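You operate a simulated robot arm through the tools that you are given. There is no shell and no other tool. Be economical: measure what you need, move in short steps, check, and stop when the job is done.

You run a simulated two-armed robot. Do the job below in one go: nothing can be reset, and whatever is moved stays where it is left.

JOB
Clear the fault: power off, hold the green-handled module steady, flip its switch to LOW, power on, press TEST.
Fine: the green test light must show; the case stays on.

Only the result counts: the job must be done as asked and must still hold three seconds after the hand-in. Knocking over, shifting, dropping, spilling or breaking anything else fails it.

ROBOT AND FRAMES
Two 7-joint arms with two-finger parallel grippers on one trunk, on a base that drives. Base frame: it is fixed to the floor where the robot stands at the start and does not move with it; the origin is under the middle of the robot, x ahead of it, y to its left, z up; the surface under the hand at the start is at about z = 751. Units: mm, degrees, N and s.
The left shoulder is at the start at [50, 209, 1196], the right one opposite. With the tool pointing down near the work surface each hand reaches from about 100 to 880 mm from the robot's upright axis, wherever it stands, measured 20 degrees to its own side. Places, roughly: gain knob [600, -300, 800]; mode switch [500, -300, 800]; module with the blue handle (6x13x6 cm) [500, -200, 800]; speed knob [600, -400, 800]; switch of the flat case [500, -100, 800]; switch of the module with the green handle [600, 100, 800]; test button [600, -100, 800]; test light [600, -100, 800]. Payload 4.4 kg a hand.
The TCP of each hand is the grasp point between the finger pads, 23 mm short of the fingertips. In the tool frame z runs along the fingers and y along their closing line. The gripper opens to 94 mm. The fingers are 38 mm wide and 10 mm thick; the gripper's body (54 by 96 mm) begins 39 mm behind the TCP.
Orientation is told as [roll, pitch, yaw] about the base's x, y, z axes, in that order, counted from this pose: with the fingers straight down and closing along the base's y, the tool's x points along the base's -x, its y along +y and its z along -z.

CONTROLS
- The arms move only by the tool play_rows. It takes "left_motion", "right_motion" or both (then of equal length, played together; a hand with none holds still); each is a list of rows, each a list of 7 numbers: the opening in per cent of the stroke, from 0 (shut) to 100 (fully open), then the shift along the base's x, y, z in units of 25 mm (1.0 is 25 mm), then the turn, a rotation vector about the base's x, y, z in units of 4 degrees (1.0 is 4 degrees). In form: [[claw, x, y, z, wx, wy, wz], ...]. A call has 1 to 8 rows; each row shifts and turns the commanded pose from where the row before left it. A call with a number of a shift or a turn outside -1 to 1 is refused whole. A row lasts 0.2 s, in which the tool goes at most 50 mm and 8.6 degrees; a call with a longer step from one row to the next is refused whole, and so is a gripper value outside its range. Where a pose cannot be reached the arm comes as near as it can. A force on the tool above 70 N (or 10 N above the force at the start of the call, whichever is more), or a blocked arm, ends the call early, and 0.2 s more pass. The fingers move at their own pace (about 108 mm/s each) and stop on an object; they squeeze with about 38 N. The grip force told is the motor's: it shows also when the fingers shut on nothing. Time passes only in rows, and 0.2 s behind the last, so rows that do not move let the fingers close. It gives the time, the measured TCP pose, the force on the tool (base axes), the opening and the grip force at its end, in the units of the frame above (readings bear some noise), with the torque about the TCP (base axes, N m) and any sound that the robot's microphone picked up.
- Cameras (640 x 400 px; columns grow to the right, rows downward): "scene" is now at [154.1, 4.2, 1366.4]; the picture's right is [0.04, -1.00, 0.00], its down [-0.57, -0.02, -0.82] and it looks along [0.82, 0.03, -0.57] (base axes); focal length 265 px, centre (320, 200). "left" rides on the left gripper at [86, -16, -74] in its tool frame; the picture's right is [0.18, 0.98, 0.00], its down [-0.58, 0.11, -0.81] and it looks along [-0.79, 0.15, 0.59] (tool axes); focal length 243 px, centre (320, 200). "right" rides on the right gripper at [86, 16, -74] in its tool frame; the picture's right is [-0.18, 0.98, 0.00], its down [-0.58, -0.11, -0.81] and it looks along [-0.79, -0.15, 0.59] (tool axes); focal length 243 px, centre (320, 200). There is no depth. A picture from a camera that has moved, and an enlarged one, comes with that camera's place and axes in the base frame and with its lens.
- camera(camera): a new picture of that camera. It takes no simulated time.
- move_column(by): slides the trunk up (or, below 0, down) by that many mm; the arms and the scene camera ride with it, the base frame stays. It gives what a move gives, with no picture.
- base_move(legs): drives the robot by 1 to 6 legs, each [ahead, left, turn to the left] in mm, mm and degrees, along the robot's own axes; the way and the turn of a leg run together, so that a leg with both is an arc; at most 1500 mm and 180 degrees a leg. The arms and the cameras ride along, it lands a little off, and it stops where it bumps. It gives what a move gives.
- turn_head(pan, tilt): turns the head with the scene camera to pan (to the left, within 80 degrees either way) and tilt (down, from -29 to 69), counted from straight ahead of the robot. It gives what a move gives.
- enlarge(camera, box): a new picture of the part [left, top, right, bottom] of that camera's present view, enlarged. It takes no simulated time.
- hand_in(): hands the job in; it is judged then, once.

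Go step by step. Nothing tells you exact positions but the pictures and the camera data: compare them with the known pose of the tool, close in by small moves and look again before you grip or let go. The budget is 120 turns and 108 pictures, counting those below and the enlarged ones. Unless the task says otherwise, let go and move clear before handing in, and close with one line.

The tools are called by a JSON object that holds its "fn" and its "kwargs". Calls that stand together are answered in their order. play_rows: Moves the arms, as the interface text tells. Its arguments: {"type":"object","properties":{"left_motion":{"type":"array"},"right_motion":{"type":"array"}},"required":[]} The other tools are called the same way: move_column (by) slides the trunk up or down; base_move (legs) drives the base; turn_head (pan, tilt) turns the head that bears the scene camera; camera (camera) takes a picture; enlarge (camera, box) takes an enlarged picture of a part of a camera's view; hand_in () hands the job in.

At the start:

```text
clock: 0.0
left_position: [645.9, 286.9, 1115.8]
left_ee_rot: [0.0, -0.1, 0.0]
left_ft_force: [-0.3, 0.3, 0.3]
left_torque: [0.03, 0.02, 0.02]
left_width: 94.1
left_gripper_force: 0.0
right_position: [561.7, -283.1, 1157.4]
right_ee_rot: [0.0, 0.0, 0.0]
right_ft_force: [0.2, 0.6, -0.3]
right_torque: [-0.03, 0.0, 0.0]
right_width: 94.0
right_gripper_force: 0.1
trunk travel left (down, up): [-275.0, 288.0]
robot x, y, heading: [1.1, 3.3, 0.0]
head pan, tilt: [2.3, 34.6]
```

scene: 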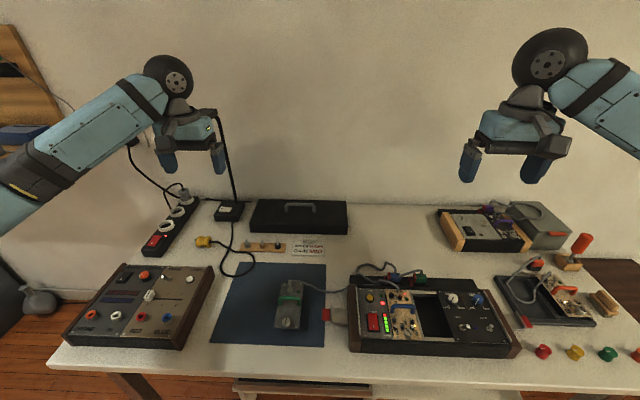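
right: 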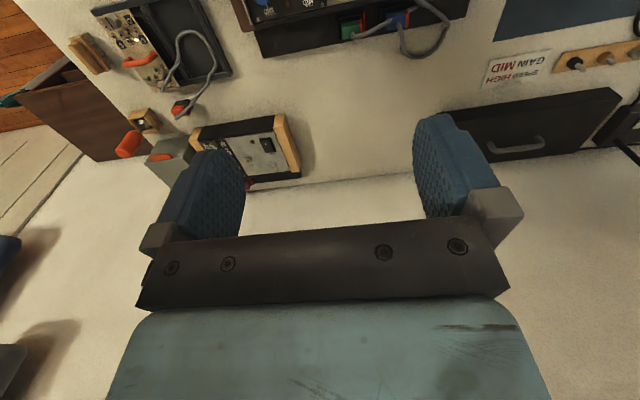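
left: 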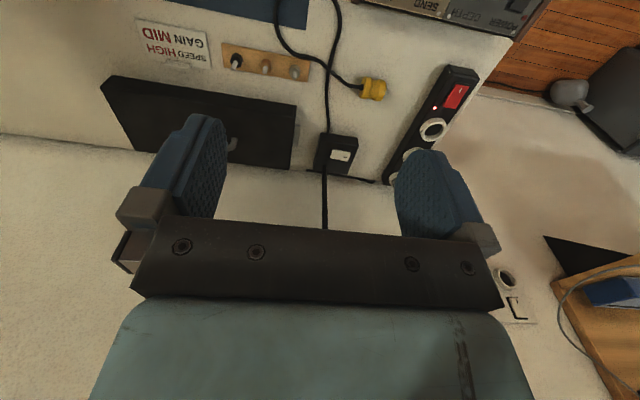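

I see a bench with a flat case at lower right-centre, and a module with a green band on a blue mat. I'll zoom in on these first.

{"fn": "enlarge", "kwargs": {"camera": "scene", "box": [200, 250, 360, 350]}}

{"fn": "enlarge", "kwargs": {"camera": "scene", "box": [340, 260, 530, 380]}}

{"fn": "enlarge", "kwargs": {"camera": "scene", "box": [130, 180, 360, 290]}}

{"fn": "enlarge", "kwargs": {"camera": "scene", "box": [420, 190, 640, 370]}}

```text
4.00 times, centred on (280, 300) of scene
camera zoom: at [154.1, 4.2, 1366.4], right [0.04, -1.0, 0.0], down [-0.57, -0.02, -0.82], along [0.82, 0.03, -0.57], focal length 1059 px, centre (480, -200)
```

zoom: 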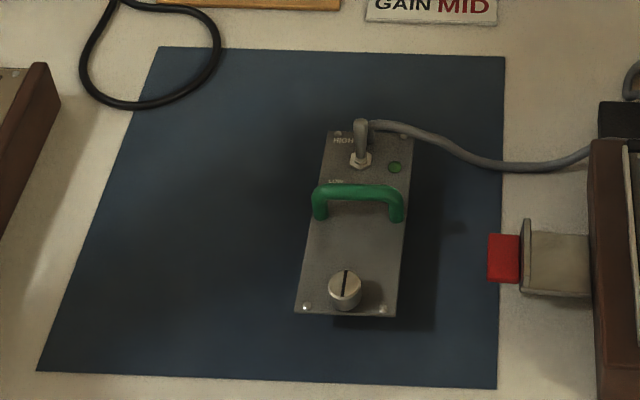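

```text
3.33 times, centred on (435, 320) of scene
camera zoom: at [154.1, 4.2, 1366.4], right [0.04, -1.0, 0.0], down [-0.57, -0.02, -0.82], along [0.82, 0.03, -0.57], focal length 883 px, centre (-63, -200)
```

zoom: 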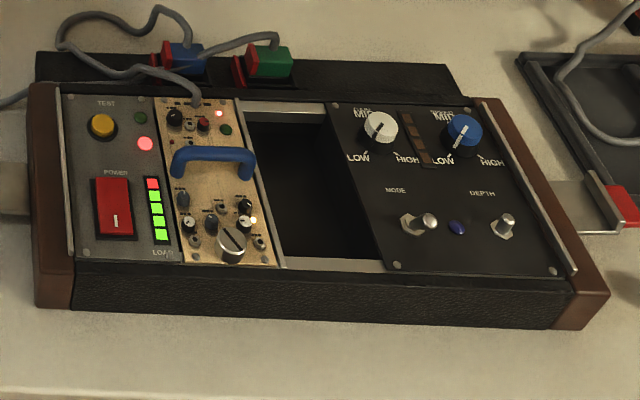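

```text
2.78 times, centred on (245, 235) of scene
camera zoom: at [154.1, 4.2, 1366.4], right [0.04, -1.0, 0.0], down [-0.57, -0.02, -0.82], along [0.82, 0.03, -0.57], focal length 737 px, centre (529, 103)
```

zoom: 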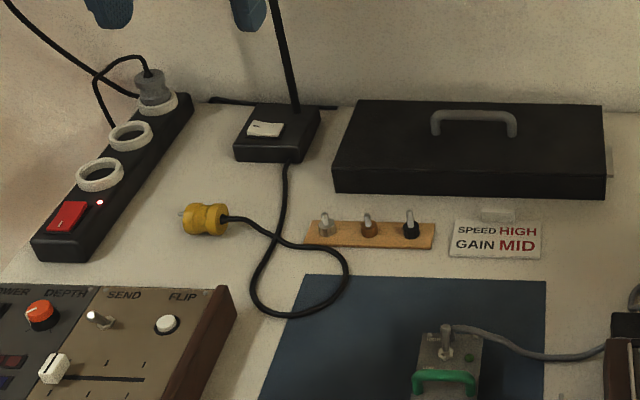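

```text
2.22 times, centred on (530, 280) of scene
camera zoom: at [154.1, 4.2, 1366.4], right [0.04, -1.0, 0.0], down [-0.57, -0.02, -0.82], along [0.82, 0.03, -0.57], focal length 588 px, centre (-147, 22)
```

zoom: 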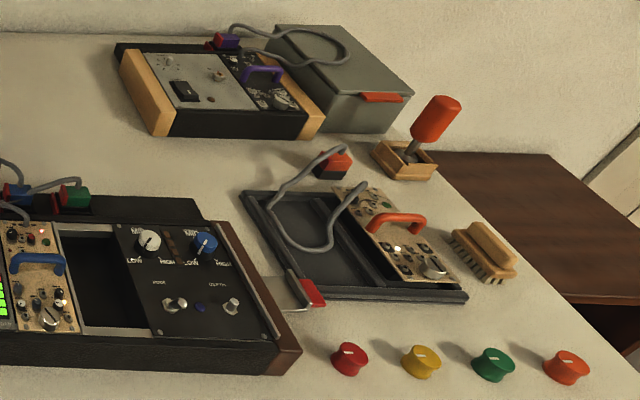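

The module stands at about (540, 90) on the mat, and the red POWER rocker is at about (491, -104). I'll bring both hands nearer and look.

{"fn": "play_rows", "kwargs": {"left_motion": [[100, -0.73, -0.685, -0.58, 0, 0, 0], [100, -0.73, -0.685, -0.58, 0, 0, 0], [100, -0.73, -0.685, -0.58, 0, 0, 0], [100, -0.73, -0.685, -0.58, 0, 0, 0], [100, -0.73, -0.685, -0.58, 0, 0, 0], [100, -0.73, -0.685, -0.58, 0, 0, 0], [100, -0.73, -0.685, -0.58, 0, 0, 0], [100, -0.73, -0.685, -0.58, 0, 0, 0]], "right_motion": [[0, -0.66, 0.895, -0.79, 0, 0, 0], [0, -0.66, 0.895, -0.79, 0, 0, 0], [0, -0.66, 0.895, -0.79, 0, 0, 0], [0, -0.66, 0.895, -0.79, 0, 0, 0], [0, -0.66, 0.895, -0.79, 0, 0, 0], [0, -0.66, 0.895, -0.79, 0, 0, 0], [0, -0.66, 0.895, -0.79, 0, 0, 0], [0, -0.66, 0.895, -0.79, 0, 0, 0]]}}

{"fn": "camera", "kwargs": {"camera": "right"}}

{"fn": "camera", "kwargs": {"camera": "left"}}

{"fn": "camera", "kwargs": {"camera": "scene"}}

```text
clock: 1.8
left_position: [501.1, 149.7, 999.4]
left_ee_rot: [0.0, 0.0, 0.2]
left_ft_force: [-0.3, 0.6, 1.1]
left_torque: [-0.02, -0.03, 0.02]
left_width: 93.7
left_gripper_force: 0.0
right_position: [430.0, -102.9, 998.7]
right_ee_rot: [0.1, 0.0, 0.0]
right_ft_force: [-0.2, 0.7, 0.1]
right_torque: [-0.01, 0.0, 0.02]
right_width: 0.0
right_gripper_force: 38.0
trunk travel left (down, up): [-275.0, 288.0]
robot x, y, heading: [2.0, 5.9, -0.1]
head pan, tilt: [2.3, 34.6]
```

```text
100 pictures are left
camera right: at [343.6, -85.5, 1073.4], right [0.18, 0.98, 0.0], down [0.58, -0.11, 0.81], along [0.79, -0.15, -0.59], focal length 243 px, centre (320, 200)
```

right: 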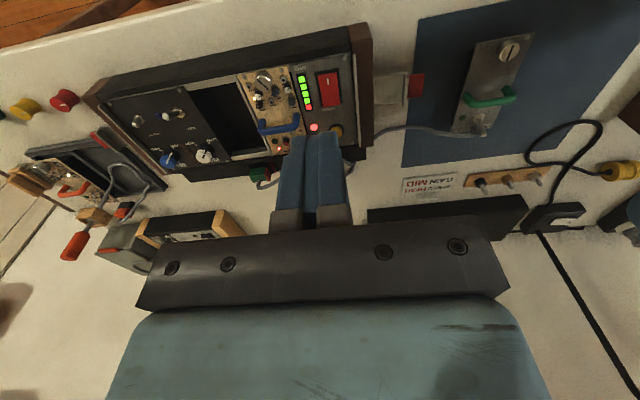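

```text
99 pictures are left
camera left: at [414.9, 134.6, 1073.3], right [-0.19, 0.98, 0.0], down [0.58, 0.11, 0.81], along [0.79, 0.15, -0.59], focal length 243 px, centre (320, 200)
```

left: 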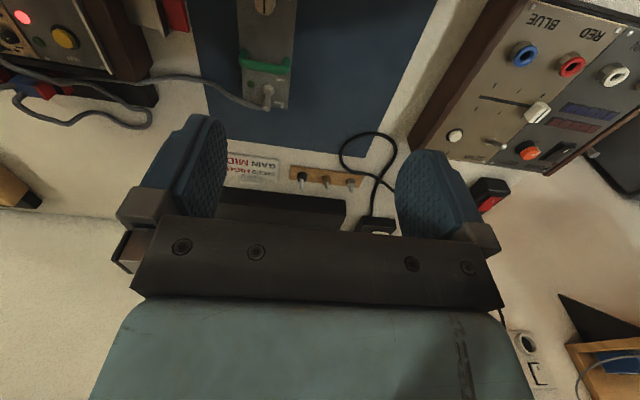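

```text
98 pictures are left
camera scene: at [154.1, 4.5, 1366.4], right [0.04, -1.0, 0.0], down [-0.57, -0.02, -0.82], along [0.82, 0.03, -0.57], focal length 265 px, centre (320, 200)
```

scene: 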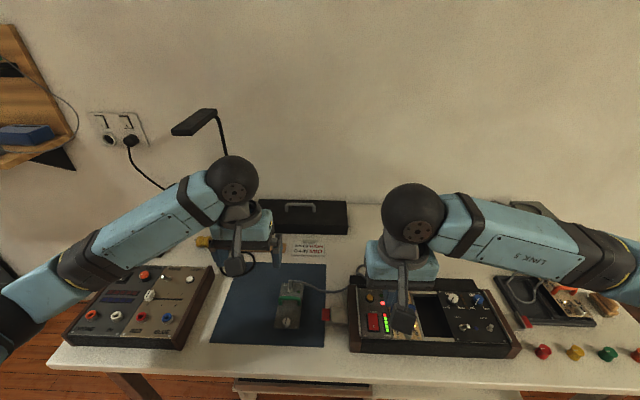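

Both hands are above the work. I'll enlarge the rocker and the module in the hand cameras.

{"fn": "enlarge", "kwargs": {"camera": "right", "box": [230, 40, 390, 160]}}

{"fn": "enlarge", "kwargs": {"camera": "right", "box": [420, 20, 560, 150]}}

{"fn": "enlarge", "kwargs": {"camera": "left", "box": [200, 0, 340, 120]}}

```text
3.33 times, centred on (310, 100) of right
camera zoom: at [343.6, -85.5, 1073.4], right [0.18, 0.98, 0.0], down [0.58, -0.11, 0.81], along [0.79, -0.15, -0.59], focal length 809 px, centre (353, 533)
```

zoom: 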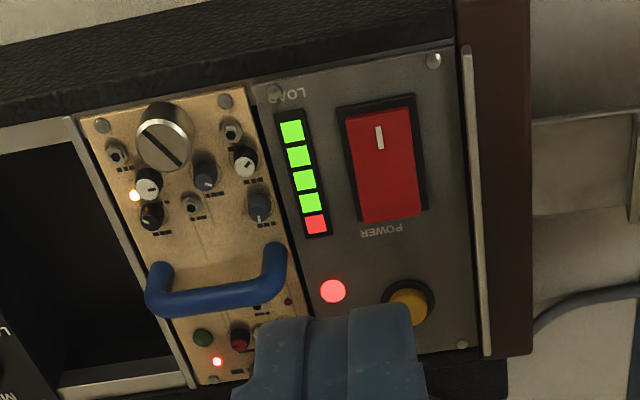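

```text
3.08 times, centred on (490, 85) of right
camera zoom: at [343.6, -85.5, 1073.4], right [0.18, 0.98, 0.0], down [0.58, -0.11, 0.81], along [0.79, -0.15, -0.59], focal length 746 px, centre (-203, 554)
```

zoom: 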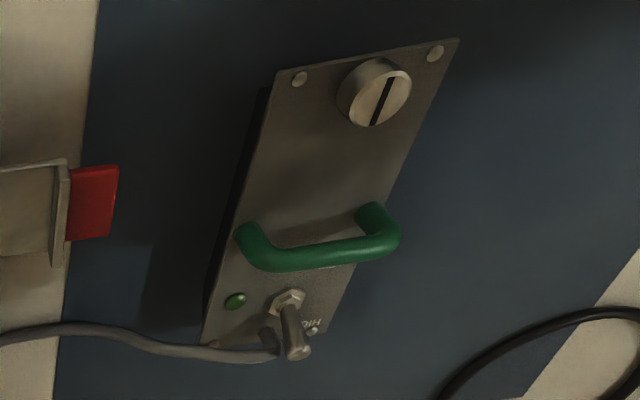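

```text
3.33 times, centred on (270, 60) of left
camera zoom: at [414.9, 134.6, 1073.3], right [-0.19, 0.98, 0.0], down [0.58, 0.11, 0.81], along [0.79, 0.15, -0.59], focal length 809 px, centre (487, 667)
```

zoom: 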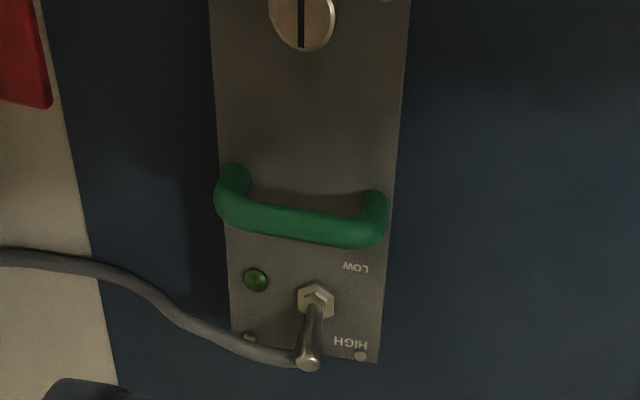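

The rocker is pressed at its near "|" end, so it is ON and the far end (x about 507) is raised. I'll tilt the closed right fingers so one corner points down, and hover over that far end.

{"fn": "play_rows", "kwargs": {"right_motion": [[0, 0.33, 0, -0.605, 0, 1, 0], [0, 0.33, 0, -0.605, 0, 1, 0], [0, 0.33, 0, -0.605, 0, 1, 0], [0, 0.33, 0, -0.605, 0, 1, 0], [0, 0.33, 0, -0.605, 0, 1, 0], [0, 0.33, 0, -0.605, 0, 0, 0], [0, 0.33, 0, -0.605, 0, 0, 0], [0, 0.33, 0, -0.605, 0, 0, 0]]}}

{"fn": "camera", "kwargs": {"camera": "right"}}

{"fn": "enlarge", "kwargs": {"camera": "scene", "box": [340, 260, 440, 350]}}

{"fn": "enlarge", "kwargs": {"camera": "left", "box": [0, 0, 200, 130]}}

```text
clock: 3.6
left_position: [502.4, 150.6, 999.5]
left_ee_rot: [0.0, 0.0, 0.0]
left_ft_force: [0.3, -0.6, 0.0]
left_torque: [0.02, -0.01, 0.03]
left_width: 93.8
left_gripper_force: 0.0
right_position: [496.5, -103.7, 877.8]
right_ee_rot: [0.0, 20.0, 0.0]
right_ft_force: [0.2, 0.7, -0.3]
right_torque: [0.02, 0.01, -0.01]
right_width: 0.2
right_gripper_force: 37.9
trunk travel left (down, up): [-275.0, 288.0]
robot x, y, heading: [0.8, 1.9, 0.2]
head pan, tilt: [2.3, 34.6]
```

```text
94 pictures are left
camera right: at [440.4, -86.1, 976.6], right [0.17, 0.98, -0.06], down [0.82, -0.11, 0.56], along [0.54, -0.15, -0.83], focal length 243 px, centre (320, 200)
```

right: 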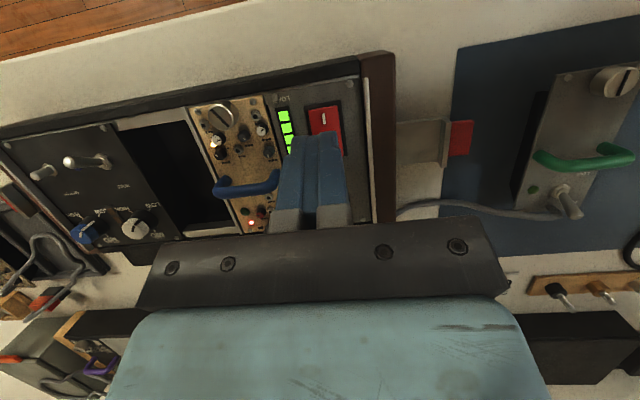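

```text
4.44 times, centred on (390, 305) of scene
camera zoom: at [154.3, 4.2, 1366.4], right [0.04, -1.0, 0.0], down [-0.57, -0.02, -0.82], along [0.82, 0.03, -0.57], focal length 1177 px, centre (9, -267)
```

zoom: 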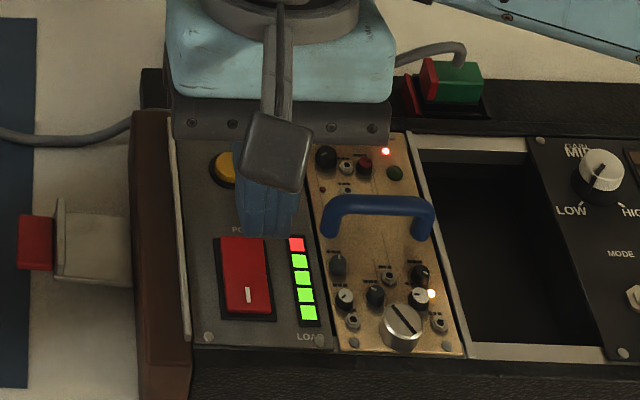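

```text
3.08 times, centred on (100, 65) of left
camera zoom: at [415.1, 134.5, 1073.5], right [-0.18, 0.98, 0.0], down [0.58, 0.11, 0.81], along [0.79, 0.15, -0.59], focal length 746 px, centre (997, 615)
```

zoom: 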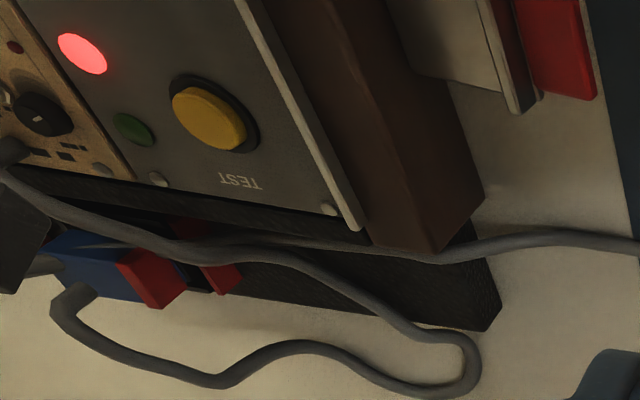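

The tool corner is lined up over the far half of the rocker. I'll lower it in small steps.

{"fn": "play_rows", "kwargs": {"right_motion": [[0, 0, 0.04, -0.3, 0, 0, 0], [0, 0, 0, -0.3, 0, 0, 0], [0, 0, 0, -0.3, 0, 0, 0], [0, 0, 0, -0.2, 0, 0, 0], [0, 0, 0, -0.16, 0, 0, 0], [0, 0, 0, -0.12, 0, 0, 0], [0, 0, 0, -0.12, 0, 0, 0]]}}

{"fn": "enlarge", "kwargs": {"camera": "scene", "box": [340, 260, 440, 350]}}

```text
clock: 5.2
left_position: [500.4, 150.3, 998.6]
left_ee_rot: [0.0, -0.1, 0.0]
left_ft_force: [0.5, 0.1, 0.2]
left_torque: [0.0, 0.02, -0.02]
left_width: 94.1
left_gripper_force: 0.0
right_position: [495.2, -103.2, 840.2]
right_ee_rot: [0.0, 20.0, -0.1]
right_ft_force: [-0.6, 0.4, -0.1]
right_torque: [-0.01, 0.01, 0.03]
right_width: 0.0
right_gripper_force: 37.8
trunk travel left (down, up): [-275.0, 288.0]
robot x, y, heading: [-1.4, 2.6, -0.0]
head pan, tilt: [2.3, 34.6]
```

```text
4.44 times, centred on (390, 305) of scene
camera zoom: at [154.1, 4.2, 1366.4], right [0.04, -1.0, 0.0], down [-0.57, -0.02, -0.82], along [0.82, 0.03, -0.57], focal length 1177 px, centre (9, -267)
```

zoom: 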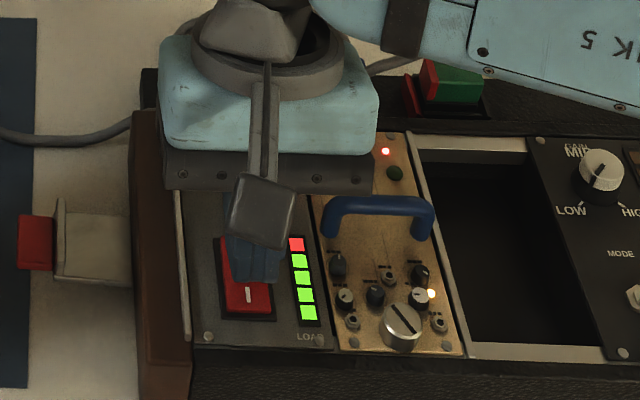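

No contact yet, so I'll keep lowering finely.

{"fn": "play_rows", "kwargs": {"right_motion": [[0, 0, 0.1, -0.12, 0, 0, 0], [0, 0, 0, -0.12, 0, 0, 0], [0, 0, 0, -0.12, 0, 0, 0], [0, 0, 0, -0.12, 0, 0, 0]]}}

{"fn": "enlarge", "kwargs": {"camera": "scene", "box": [340, 260, 440, 350]}}

```text
clock: 6.2
left_position: [501.5, 151.5, 999.6]
left_ee_rot: [0.0, 0.1, -0.1]
left_ft_force: [0.0, -0.1, 0.6]
left_torque: [-0.01, -0.02, -0.01]
left_width: 94.2
left_gripper_force: 0.2
right_position: [495.5, -100.1, 827.7]
right_ee_rot: [0.0, 20.0, 0.0]
right_ft_force: [0.3, -0.3, 0.5]
right_torque: [0.0, 0.0, -0.03]
right_width: 0.1
right_gripper_force: 38.1
trunk travel left (down, up): [-275.0, 288.0]
robot x, y, heading: [1.4, -1.2, -0.1]
head pan, tilt: [2.3, 34.6]
```

```text
4.44 times, centred on (390, 305) of scene
camera zoom: at [154.1, 4.2, 1366.4], right [0.04, -1.0, 0.0], down [-0.57, -0.02, -0.82], along [0.82, 0.03, -0.57], focal length 1177 px, centre (9, -267)
```

zoom: 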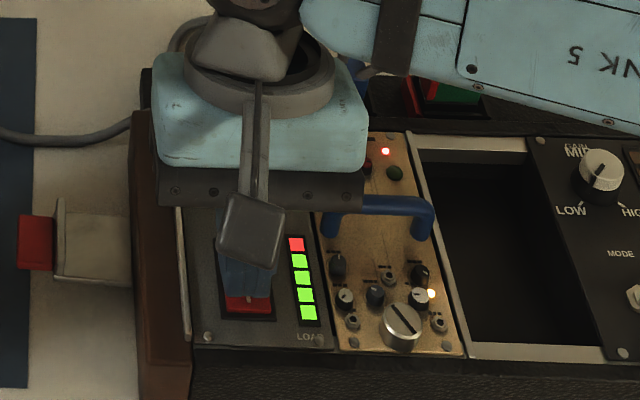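

Still free. The panel looks lower than I assumed, so I'll shift slightly to far x and -y and keep pressing.

{"fn": "play_rows", "kwargs": {"right_motion": [[0, 0.2, -0.1, -0.1, 0, 0, 0], [0, 0, 0, -0.1, 0, 0, 0], [0, 0, 0, -0.1, 0, 0, 0], [0, 0, 0, -0.1, 0, 0, 0], [0, 0, 0, 0, 0, 0, 0]]}}

{"fn": "enlarge", "kwargs": {"camera": "scene", "box": [340, 260, 440, 350]}}

```text
clock: 7.4
left_position: [499.7, 150.0, 1003.0]
left_ee_rot: [0.0, -0.2, 0.0]
left_ft_force: [0.3, -0.3, 0.3]
left_torque: [0.01, -0.01, 0.01]
left_width: 93.7
left_gripper_force: 0.0
right_position: [500.8, -102.3, 824.4]
right_ee_rot: [0.1, 19.4, 0.1]
right_ft_force: [6.6, -11.4, 55.7]
right_torque: [-0.25, -0.76, 0.42]
right_width: 0.0
right_gripper_force: 38.1
trunk travel left (down, up): [-275.0, 288.0]
robot x, y, heading: [0.3, -1.1, -0.2]
head pan, tilt: [2.3, 34.6]
heard: click
```

```text
4.44 times, centred on (390, 305) of scene
camera zoom: at [149.7, 4.1, 1367.7], right [0.04, -1.0, 0.0], down [-0.56, -0.02, -0.83], along [0.82, 0.03, -0.56], focal length 1177 px, centre (9, -267)
```

zoom: 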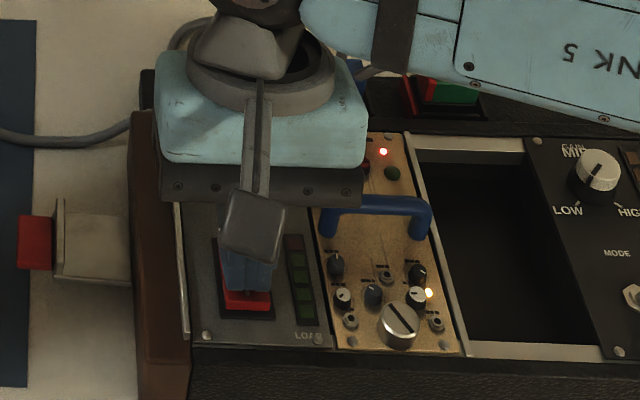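

The click sounded and the load bar went dark, so power is off. From two views the handle bar is at about (556, 97, 786), the toggle base at (593, 101, 770) and its tip at (606, 101, 793), leaning to HIGH. I'll raise the right hand and bring the left over the handle with a slight tilt.

{"fn": "play_rows", "kwargs": {"right_motion": [[0, 0, 0, 0.6, 0, 0, 0], [0, 0, 0, 0.6, 0, -1, 0], [0, 0, 0, 0.6, 0, -1, 0], [0, 0.2, -0.5, 0.6, 0, -1, 0], [0, 0.4, -0.5, 0.6, 0, -1, 0], [0, 0.6, -0.5, 0.6, 0, -1, 0], [0, 0.8, -0.5, 0.6, 0, 0, 1], [0, 0.8, -0.5, 0.6, 0, 0, 1]], "left_motion": [[100, 0.2, 0, 0, 0, 0, 0], [100, 0.2, 0, 0, 0, -1, 0], [100, 0.2, 0, 0, 0, -1, 0], [100, 0.2, -0.4, -0.6, 0, -1, 0], [100, 0.2, -0.4, -0.6, 0, -1, 0], [100, 0.2, -0.4, -0.6, 0, -1, 0], [100, 0.3, -0.4, -0.6, 0, 0, 0], [100, 0.3, -0.5, -0.6, 0, 0, 0]]}}

{"fn": "play_rows", "kwargs": {"right_motion": [[100, 0.7, 0.1, 0, 0, 0, 1], [100, 0.7, 0.1, 0, 0, 0, 1], [100, 0.7, 0.1, 0, 0, 0, 1], [100, 0.7, 0.1, 0, 0, 0, 1], [100, 0.5, 0.1, 0, 0, 0, 1], [100, 0, 0.1, 0, 0, 0, 1], [100, 0, 0.1, 0, 0, 0, 1], [100, 0, 0.1, 0, 0, 0, 1]]}}

{"fn": "camera", "kwargs": {"camera": "scene"}}

{"fn": "camera", "kwargs": {"camera": "left"}}

```text
clock: 9.2
left_position: [546.3, 96.6, 924.6]
left_ee_rot: [0.0, -20.1, -0.1]
left_ft_force: [-0.2, -0.8, 0.5]
left_torque: [0.0, 0.01, 0.01]
left_width: 93.9
left_gripper_force: 0.0
right_position: [571.7, -166.4, 939.3]
right_ee_rot: [0.0, 0.0, 8.2]
right_ft_force: [-1.0, 0.3, 0.3]
right_torque: [-0.02, 0.01, 0.0]
right_width: 0.0
right_gripper_force: 37.4
trunk travel left (down, up): [-275.0, 288.0]
robot x, y, heading: [-1.0, -0.8, 0.0]
head pan, tilt: [2.3, 34.6]
```

```text
clock: 11.0
left_position: [546.6, 96.7, 924.0]
left_ee_rot: [0.0, -19.9, -0.1]
left_ft_force: [0.0, 0.6, -0.1]
left_torque: [-0.02, 0.04, 0.0]
left_width: 94.1
left_gripper_force: 0.1
right_position: [653.1, -145.1, 938.4]
right_ee_rot: [0.0, 0.0, 40.1]
right_ft_force: [0.2, 0.1, -0.2]
right_torque: [0.02, -0.01, 0.04]
right_width: 93.8
right_gripper_force: 0.1
trunk travel left (down, up): [-275.0, 288.0]
robot x, y, heading: [5.6, 1.7, -0.2]
head pan, tilt: [2.3, 34.6]
```

```text
88 pictures are left
camera scene: at [154.1, 4.3, 1366.4], right [0.04, -1.0, 0.0], down [-0.57, -0.02, -0.82], along [0.82, 0.03, -0.57], focal length 265 px, centre (320, 200)
```

scene: 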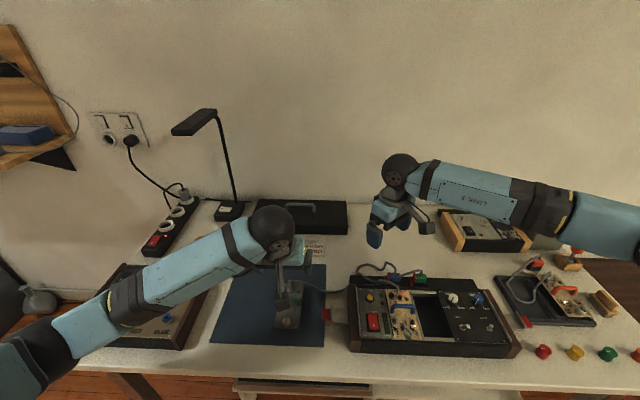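

```text
87 pictures are left
camera left: at [439.7, 81.3, 964.6], right [-0.17, 0.98, -0.06], down [0.27, 0.11, 0.96], along [0.95, 0.15, -0.28], focal length 243 px, centre (320, 200)
```

left: 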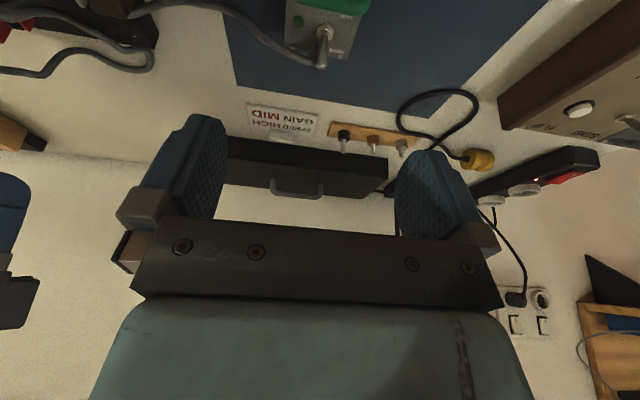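

The left hand is over the module. I'll finish the right hand's turn and take a closer look at the toggle.

{"fn": "play_rows", "kwargs": {"right_motion": [[100, 0, 0, 0, 0, 0, 1], [100, 0, 0, 0, 0, 0, 1], [100, 0, 0, 0, 0, 0, 1], [100, 0, 0, 0, 0, 0, 1], [100, 0, 0, 0, 0, 0, 1], [100, 0, 0, 0, 0, 0, 1], [100, 0, 0, 0, 0, 0, 1], [100, 0, 0, 0, 0, 0, 1]]}}

{"fn": "play_rows", "kwargs": {"right_motion": [[100, 0.2, 0.6, 0, 0, 0, 1], [100, 0.2, 0.6, 0, 0, 0, 1], [100, 0.2, 0.6, 0, 0, 0, 1], [100, 0.1, 0.6, 0, 0, 0, 1], [100, 0, 0.6, 0, 0, 0, 0.5], [100, 0, 0.3, -0.5, 0, 0, 0]]}}

{"fn": "camera", "kwargs": {"camera": "right"}}

{"fn": "enlarge", "kwargs": {"camera": "left", "box": [240, 0, 400, 90]}}

{"fn": "enlarge", "kwargs": {"camera": "scene", "box": [220, 190, 460, 340]}}

```text
clock: 12.8
left_position: [546.6, 96.1, 924.3]
left_ee_rot: [0.0, -20.0, 0.0]
left_ft_force: [0.6, 0.3, -1.3]
left_torque: [0.01, -0.01, 0.01]
left_width: 93.9
left_gripper_force: 0.0
right_position: [651.7, -144.8, 937.4]
right_ee_rot: [0.0, 0.1, 48.0]
right_ft_force: [-1.2, 0.0, -1.3]
right_torque: [-0.03, 0.01, 0.01]
right_width: 93.9
right_gripper_force: 0.1
right hand out of reach, approached as far as the arm can: row 3, 4, 5, 6, 7, 8
trunk travel left (down, up): [-275.0, 288.0]
robot x, y, heading: [4.0, 0.9, 0.2]
head pan, tilt: [2.3, 34.6]
```

```text
clock: 14.2
left_position: [546.3, 97.8, 924.0]
left_ee_rot: [0.0, -19.9, 0.0]
left_ft_force: [0.1, 0.2, 0.7]
left_torque: [0.01, -0.01, -0.01]
left_width: 94.1
left_gripper_force: 0.0
right_position: [655.0, -129.5, 938.3]
right_ee_rot: [0.0, 0.0, 51.0]
right_ft_force: [-0.1, 0.5, 0.0]
right_torque: [-0.02, 0.02, 0.0]
right_width: 93.9
right_gripper_force: 0.1
right hand out of reach, approached as far as the arm can: row 1, 2, 3, 4, 5, 6
trunk travel left (down, up): [-275.0, 288.0]
robot x, y, heading: [1.7, 0.9, 0.1]
head pan, tilt: [2.3, 34.6]
```

```text
86 pictures are left
camera right: at [588.5, -186.2, 1012.3], right [-0.65, 0.76, 0.0], down [0.45, 0.38, 0.81], along [0.61, 0.52, -0.59], focal length 243 px, centre (320, 200)
```

right: 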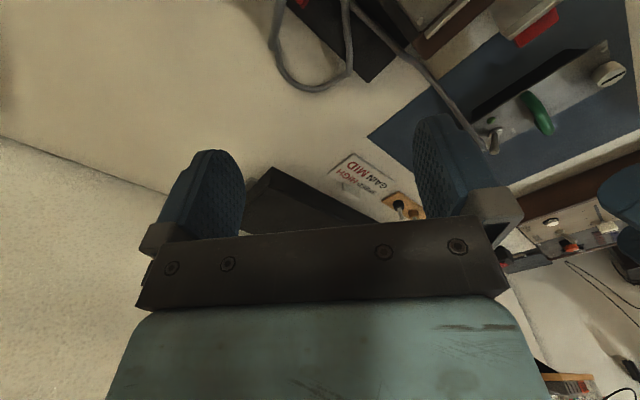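

```text
4.00 times, centred on (320, 45) of left
camera zoom: at [439.8, 81.0, 964.6], right [-0.17, 0.98, -0.06], down [0.27, 0.11, 0.96], along [0.95, 0.15, -0.28], focal length 970 px, centre (320, 820)
```

zoom: 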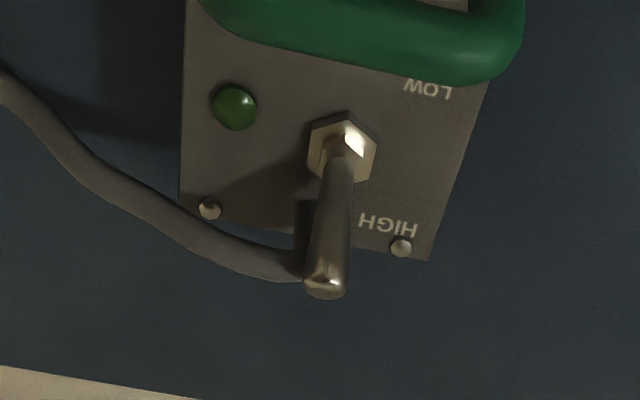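

```text
2.67 times, centred on (340, 265) of scene
camera zoom: at [154.2, 3.9, 1366.4], right [0.04, -1.0, 0.0], down [-0.57, -0.02, -0.82], along [0.82, 0.03, -0.57], focal length 706 px, centre (267, 27)
```

zoom: 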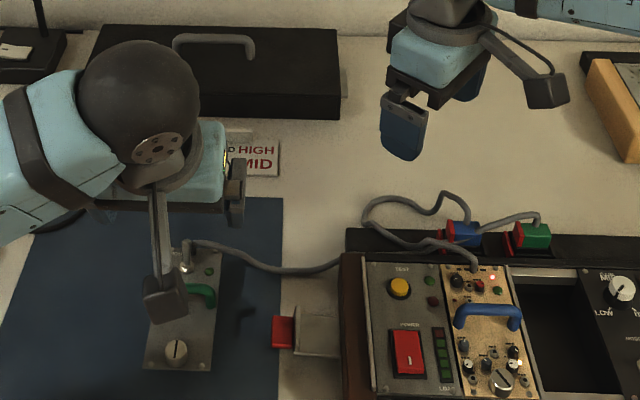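

The right wrist can't turn that far, so I'll use yaw 0 with the right hand pitched, and lean the left hand back further for clearance. The left goes lower towards the handle while the right unwinds.

{"fn": "play_rows", "kwargs": {"left_motion": [[100, 0, 0, 0, 0, -1, 0], [100, 0, 0, 0, 0, -1, 0], [100, 0, 0, 0, 0, -1, 0], [100, 0, 0, 0, 0, -0.75, 0], [100, 0.06, 0.02, -0.7, 0, 0, 0], [100, 0.06, 0.02, -0.7, 0, 0, 0], [100, 0.06, 0.0, -0.7, 0, 0, 0], [100, 0.06, 0.0, -0.7, 0, 0, 0]], "right_motion": [[0, 0, 0, 0, 0, 0, -1], [0, 0, 0, 0, 0, 0, -1], [0, 0, 0, 0, 0, 0, -1], [0, 0, 0, 0, 0, 0, -1], [0, 0, 0, 0, 0, 0, -1], [0, 0, 0, 0, 0, 0, -1], [0, 0, 0, 0, 0, 0, -1], [0, 0, 0, 0, 0, 0, -1]]}}

{"fn": "enlarge", "kwargs": {"camera": "scene", "box": [220, 190, 460, 340]}}

{"fn": "camera", "kwargs": {"camera": "left"}}

```text
clock: 16.0
left_position: [552.9, 97.3, 854.7]
left_ee_rot: [0.0, -35.0, 0.0]
left_ft_force: [0.1, 0.5, -0.3]
left_torque: [-0.01, -0.02, -0.01]
left_width: 94.0
left_gripper_force: 0.2
right_position: [655.4, -129.4, 938.4]
right_ee_rot: [0.0, 0.1, 19.9]
right_ft_force: [-0.1, -0.1, -0.1]
right_torque: [-0.02, -0.02, -0.01]
right_width: 0.0
right_gripper_force: 38.0
trunk travel left (down, up): [-275.0, 288.0]
robot x, y, heading: [-0.5, -1.8, -0.1]
head pan, tilt: [2.3, 34.6]
```

```text
2.67 times, centred on (340, 265) of scene
camera zoom: at [154.1, 4.3, 1366.4], right [0.04, -1.0, 0.0], down [-0.57, -0.02, -0.82], along [0.82, 0.03, -0.57], focal length 706 px, centre (267, 27)
```

zoom: 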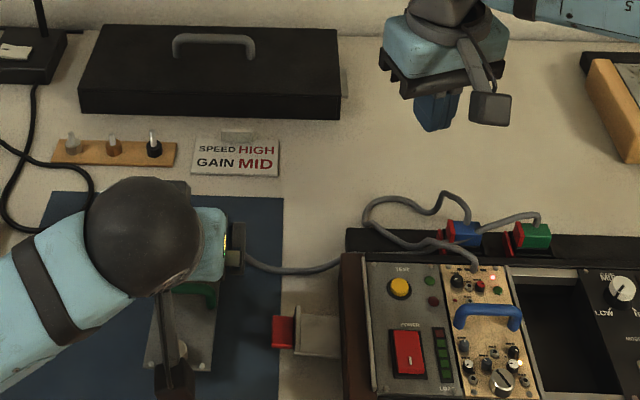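

```text
82 pictures are left
camera left: at [439.0, 82.8, 865.6], right [-0.15, 0.98, -0.11], down [0.01, 0.11, 0.99], along [0.99, 0.15, -0.03], focal length 243 px, centre (320, 200)
```

left: 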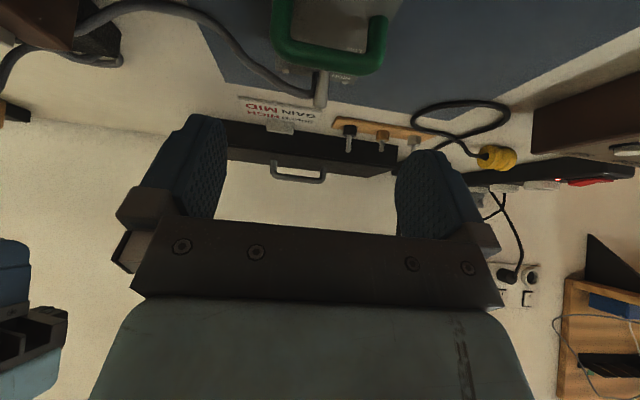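

The handle centre is at y about 97, which matches the hand. I'll descend so the fingers straddle the handle and close slowly in place, while the right hand comes back to yaw 0.

{"fn": "play_rows", "kwargs": {"left_motion": [[100, 0, 0, -0.5, 0, 0, 0], [100, 0, 0, -0.5, 0, 0, 0], [100, 0, 0, -0.4, 0, 0, 0], [100, 0, 0, -0.3, 0, 0, 0], [100, 0, 0, -0.2, 0, 0, 0], [100, 0, 0, -0.16, 0, 0, 0], [100, 0, 0, -0.1, 0, 0, 0]], "right_motion": [[0, 0, 0, 0, 0, 0, -1], [0, 0, 0, 0, 0, 0, -1], [0, 0, 0, 0, 0, 0, -1], [0, 0, 0, 0, 0, 0, -1], [0, 0, 0, 0, 0, 0, -1], [0, 0, 0, 0, 0, 0, 0], [0, 0, 0, 0, 0, 0, 0]]}}

{"fn": "camera", "kwargs": {"camera": "left"}}

{"fn": "camera", "kwargs": {"camera": "scene"}}

{"fn": "camera", "kwargs": {"camera": "right"}}

```text
clock: 17.6
left_position: [553.7, 98.2, 800.8]
left_ee_rot: [0.0, -35.0, 0.2]
left_ft_force: [0.7, 0.0, -0.4]
left_torque: [-0.03, -0.02, -0.01]
left_width: 93.9
left_gripper_force: 0.1
right_position: [655.4, -130.0, 937.8]
right_ee_rot: [0.0, 0.0, 0.0]
right_ft_force: [-0.1, 0.1, 0.0]
right_torque: [-0.02, 0.0, 0.01]
right_width: 0.1
right_gripper_force: 37.8
trunk travel left (down, up): [-275.0, 288.0]
robot x, y, heading: [-1.3, 1.8, -0.0]
head pan, tilt: [2.3, 34.6]
```

```text
81 pictures are left
camera left: at [439.2, 82.9, 811.3], right [-0.15, 0.98, -0.11], down [0.01, 0.11, 0.99], along [0.99, 0.15, -0.03], focal length 243 px, centre (320, 200)
```

left: 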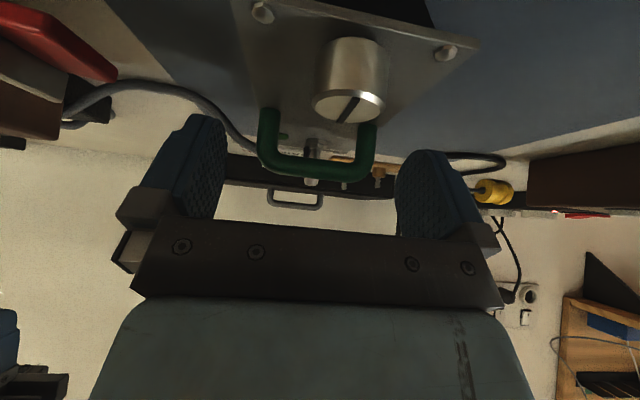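

```text
80 pictures are left
camera scene: at [154.1, 4.2, 1366.4], right [0.04, -1.0, 0.0], down [-0.57, -0.02, -0.82], along [0.82, 0.03, -0.57], focal length 265 px, centre (320, 200)
```

scene: 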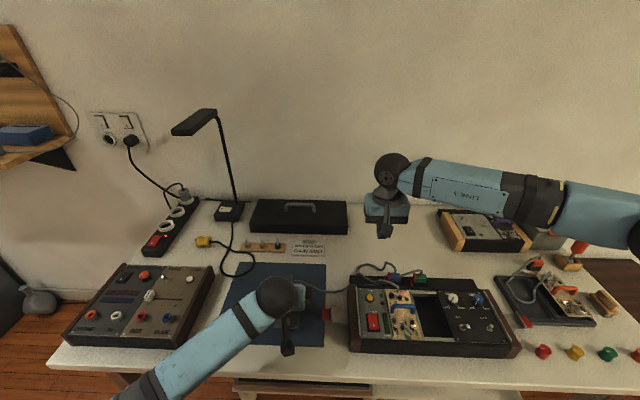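

```text
79 pictures are left
camera right: at [569.1, -112.5, 1012.4], right [0.18, 0.98, 0.0], down [0.58, -0.11, 0.81], along [0.79, -0.15, -0.59], focal length 243 px, centre (320, 200)
```

right: 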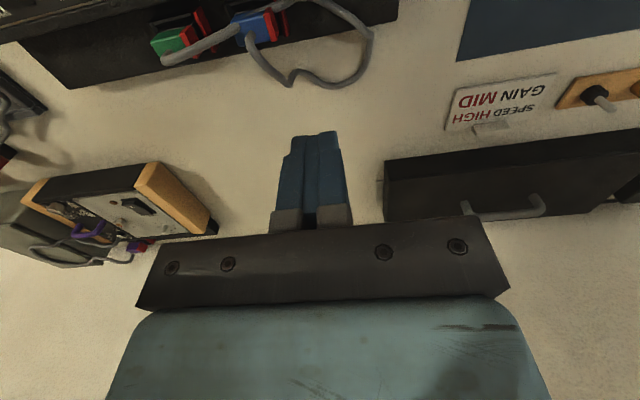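

The handle sits centred between the left fingers. I'll close on it.

{"fn": "play_rows", "kwargs": {"left_motion": [[80, 0, 0, 0, 0, 0, 0], [65, 0, 0, 0, 0, 0, 0], [50, 0, 0, 0, 0, 0, 0], [30, 0, 0, 0, 0, 0, 0], [0, 0, 0, 0, 0, 0, 0], [0, 0, 0, 0, 0, 0, 0]], "right_motion": [[0, 0, 0.4, 0, 0, 1, 0], [0, 0, 0.8, 0, 0, 1, 0], [0, 0, 0.8, 0, 0, 1, 0], [0, 0, 0.8, 0, 0, 1, 0], [0, 0, 0.8, 0, 0, 1, 0], [0, 0, 0.8, 0, 0, 0, 0]]}}

{"fn": "camera", "kwargs": {"camera": "left"}}

{"fn": "camera", "kwargs": {"camera": "right"}}

```text
clock: 19.0
left_position: [552.8, 99.5, 800.6]
left_ee_rot: [0.0, -35.1, 0.1]
left_ft_force: [-0.3, 1.3, 1.0]
left_torque: [0.08, 0.02, -0.01]
left_width: 57.5
left_gripper_force: 37.8
right_position: [656.1, -20.5, 938.9]
right_ee_rot: [0.1, 20.1, 0.0]
right_ft_force: [0.3, 0.0, 0.5]
right_torque: [-0.01, -0.02, -0.02]
right_width: 0.3
right_gripper_force: 38.4
trunk travel left (down, up): [-275.0, 288.0]
robot x, y, heading: [-1.3, 1.5, 0.0]
head pan, tilt: [2.3, 34.6]
```

```text
78 pictures are left
camera left: at [438.9, 83.1, 811.3], right [-0.15, 0.98, -0.11], down [0.01, 0.11, 0.99], along [0.99, 0.15, -0.03], focal length 243 px, centre (320, 200)
```

left: 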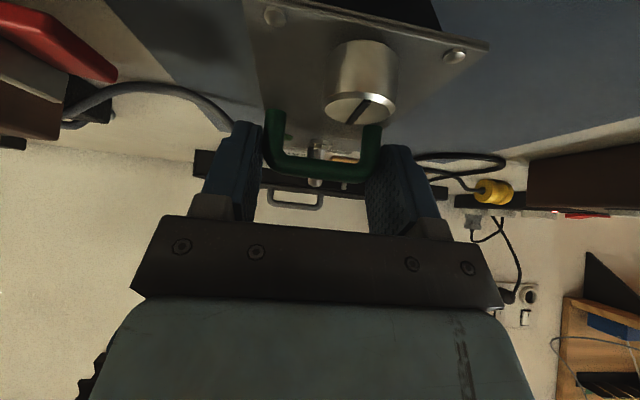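

```text
77 pictures are left
camera right: at [600.1, -2.8, 1037.8], right [0.17, 0.98, -0.06], down [0.82, -0.11, 0.56], along [0.54, -0.15, -0.83], focal length 243 px, centre (320, 200)
```

right: 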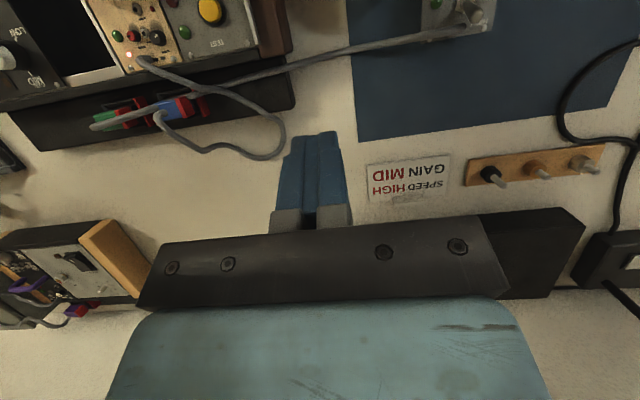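

The handle is gripped at 57 mm. Now the right hand moves behind the toggle, still high, and I look.

{"fn": "play_rows", "kwargs": {"right_motion": [[0, 0, 0.8, -0.3, 0, 0, 0], [0, 0, 0.8, -0.3, 0, 0, 0], [0, 0, 0.8, -0.3, 0, 0, 0], [0, 0, 0.8, -0.3, 0, 0, 0], [0, 0, 0.8, -0.3, 0, 0, 0], [0, 0, 0.6, -0.3, 0, 0, 0], [0, 0, 0.4, -0.3, 0, 0, 0], [0, 0, 0.1, -0.3, 0, 0, 0]]}}

{"fn": "camera", "kwargs": {"camera": "right"}}

{"fn": "enlarge", "kwargs": {"camera": "scene", "box": [220, 220, 380, 320]}}

{"fn": "enlarge", "kwargs": {"camera": "left", "box": [240, 90, 400, 210]}}

```text
clock: 20.8
left_position: [553.1, 99.8, 799.8]
left_ee_rot: [0.0, -35.1, -0.1]
left_ft_force: [0.0, -0.3, 0.2]
left_torque: [0.06, -0.02, 0.04]
left_width: 57.6
left_gripper_force: 38.0
right_position: [654.8, 107.9, 878.8]
right_ee_rot: [0.0, 20.0, 0.0]
right_ft_force: [0.4, 0.2, 0.7]
right_torque: [-0.05, 0.01, 0.0]
right_width: 0.0
right_gripper_force: 38.2
trunk travel left (down, up): [-275.0, 288.0]
robot x, y, heading: [-3.0, 2.3, -0.1]
head pan, tilt: [2.3, 34.6]
```

```text
76 pictures are left
camera right: at [599.7, 124.8, 977.8], right [0.17, 0.98, -0.06], down [0.82, -0.11, 0.56], along [0.54, -0.15, -0.83], focal length 243 px, centre (320, 200)
```

right: 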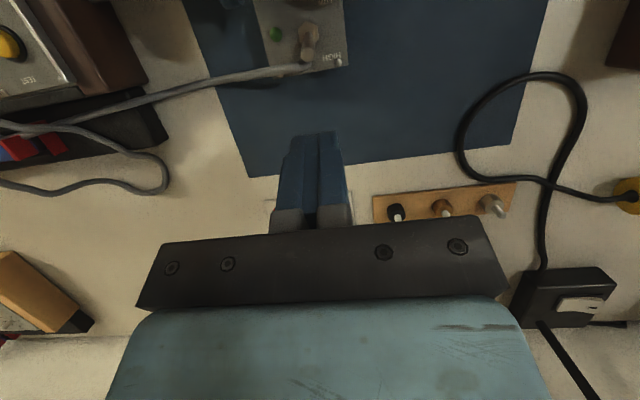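

```text
4.00 times, centred on (300, 270) of scene
camera zoom: at [154.1, 4.3, 1366.4], right [0.04, -1.0, 0.0], down [-0.57, -0.02, -0.82], along [0.82, 0.03, -0.57], focal length 1059 px, centre (400, -80)
```

zoom: 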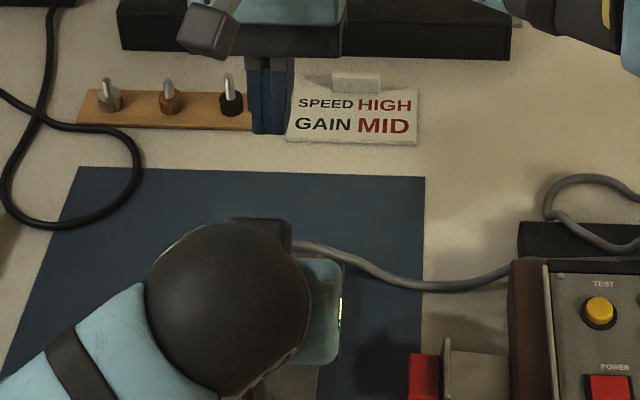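

```text
3.33 times, centred on (320, 150) of left
camera zoom: at [438.9, 82.9, 811.3], right [-0.15, 0.98, -0.11], down [0.01, 0.11, 0.99], along [0.99, 0.15, -0.03], focal length 809 px, centre (320, 367)
```

zoom: 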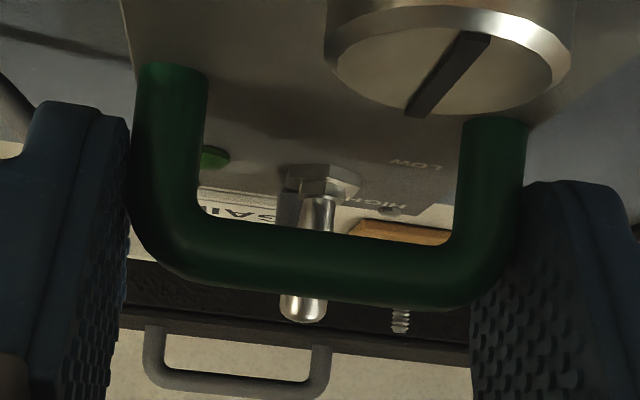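

The left camera gives a good side view of the lever through the handle. I'll check the lever in the right camera too.

{"fn": "enlarge", "kwargs": {"camera": "right", "box": [240, 0, 380, 90]}}

```text
4.44 times, centred on (310, 45) of right
camera zoom: at [599.7, 124.8, 977.8], right [0.17, 0.98, -0.06], down [0.82, -0.11, 0.56], along [0.54, -0.15, -0.83], focal length 1078 px, centre (364, 889)
```

zoom: 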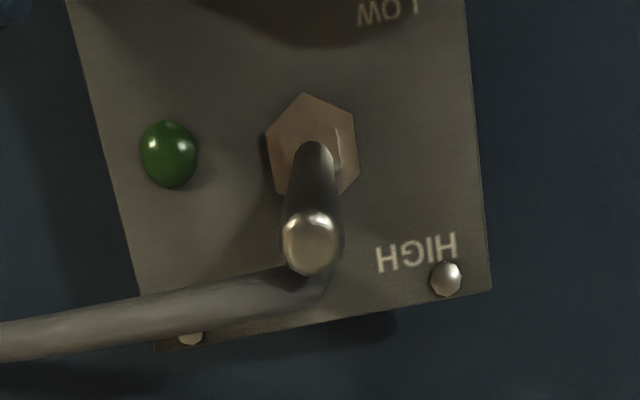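

The lever tip is at about (606, 103.5, 794), with the cable exiting just behind it at y<102. I'll come down behind the lever at y=111 to miss the cable.

{"fn": "play_rows", "kwargs": {"right_motion": [[0, 0, 0.12, -0.5, 0, 0, 0], [0, 0, 0, -0.5, 0, 0, 0], [0, 0, 0, -0.5, 0, 0, 0], [0, 0, 0, -0.5, 0, 0, 0], [0, 0, 0, -0.5, 0, 0, 0], [0, 0, 0, -0.53, 0, 0, 0], [0, -0.3, 0, 0, 0, 0, 0]], "left_motion": [[0, 0, 0, 0, 0, 0, 0], [0, 0, 0, 0, 0, 0, 0], [0, 0, 0, 0, 0, 0, 0], [0, 0, 0, 0, 0, 0, 0], [0, 0, 0, 0, 0, 0, 0], [0, 0, 0, 0, 0, 0, 0], [0, 0, 0, 0, 0, 0, 0]]}}

{"fn": "camera", "kwargs": {"camera": "right"}}

{"fn": "enlarge", "kwargs": {"camera": "left", "box": [240, 90, 400, 210]}}

{"fn": "camera", "kwargs": {"camera": "scene"}}

```text
clock: 22.4
left_position: [552.7, 98.6, 801.0]
left_ee_rot: [0.1, -35.1, 0.0]
left_ft_force: [0.6, -1.7, 0.7]
left_torque: [-0.08, 0.02, 0.02]
left_width: 57.9
left_gripper_force: 38.1
right_position: [647.3, 109.9, 801.6]
right_ee_rot: [-0.1, 20.0, -0.1]
right_ft_force: [0.2, -0.1, 0.6]
right_torque: [0.0, -0.03, 0.01]
right_width: 0.1
right_gripper_force: 37.8
trunk travel left (down, up): [-275.0, 288.0]
robot x, y, heading: [0.9, 2.5, -0.1]
head pan, tilt: [2.3, 34.6]
```

```text
72 pictures are left
camera right: at [592.0, 127.3, 902.1], right [0.17, 0.98, -0.06], down [0.82, -0.11, 0.56], along [0.54, -0.15, -0.83], focal length 243 px, centre (320, 200)
```

right: 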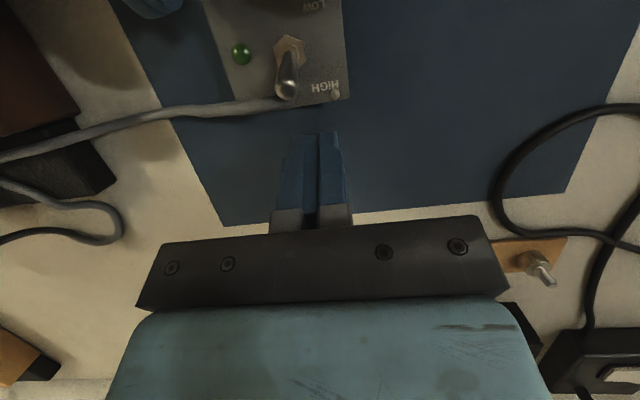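

```text
3.33 times, centred on (320, 150) of left
camera zoom: at [439.0, 82.8, 811.3], right [-0.15, 0.98, -0.11], down [0.01, 0.11, 0.99], along [0.99, 0.15, -0.03], focal length 809 px, centre (320, 367)
```

zoom: 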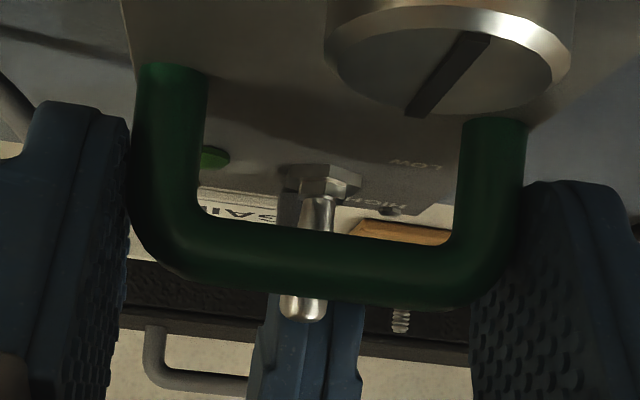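

```text
70 pictures are left
camera scene: at [154.1, 3.9, 1366.4], right [0.04, -1.0, 0.0], down [-0.57, -0.02, -0.82], along [0.82, 0.03, -0.57], focal length 265 px, centre (320, 200)
```

scene: 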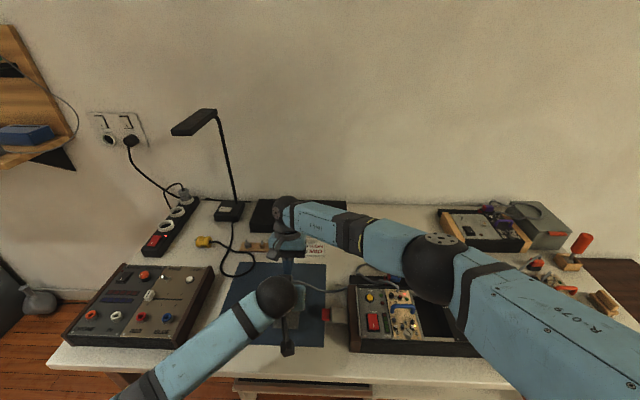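

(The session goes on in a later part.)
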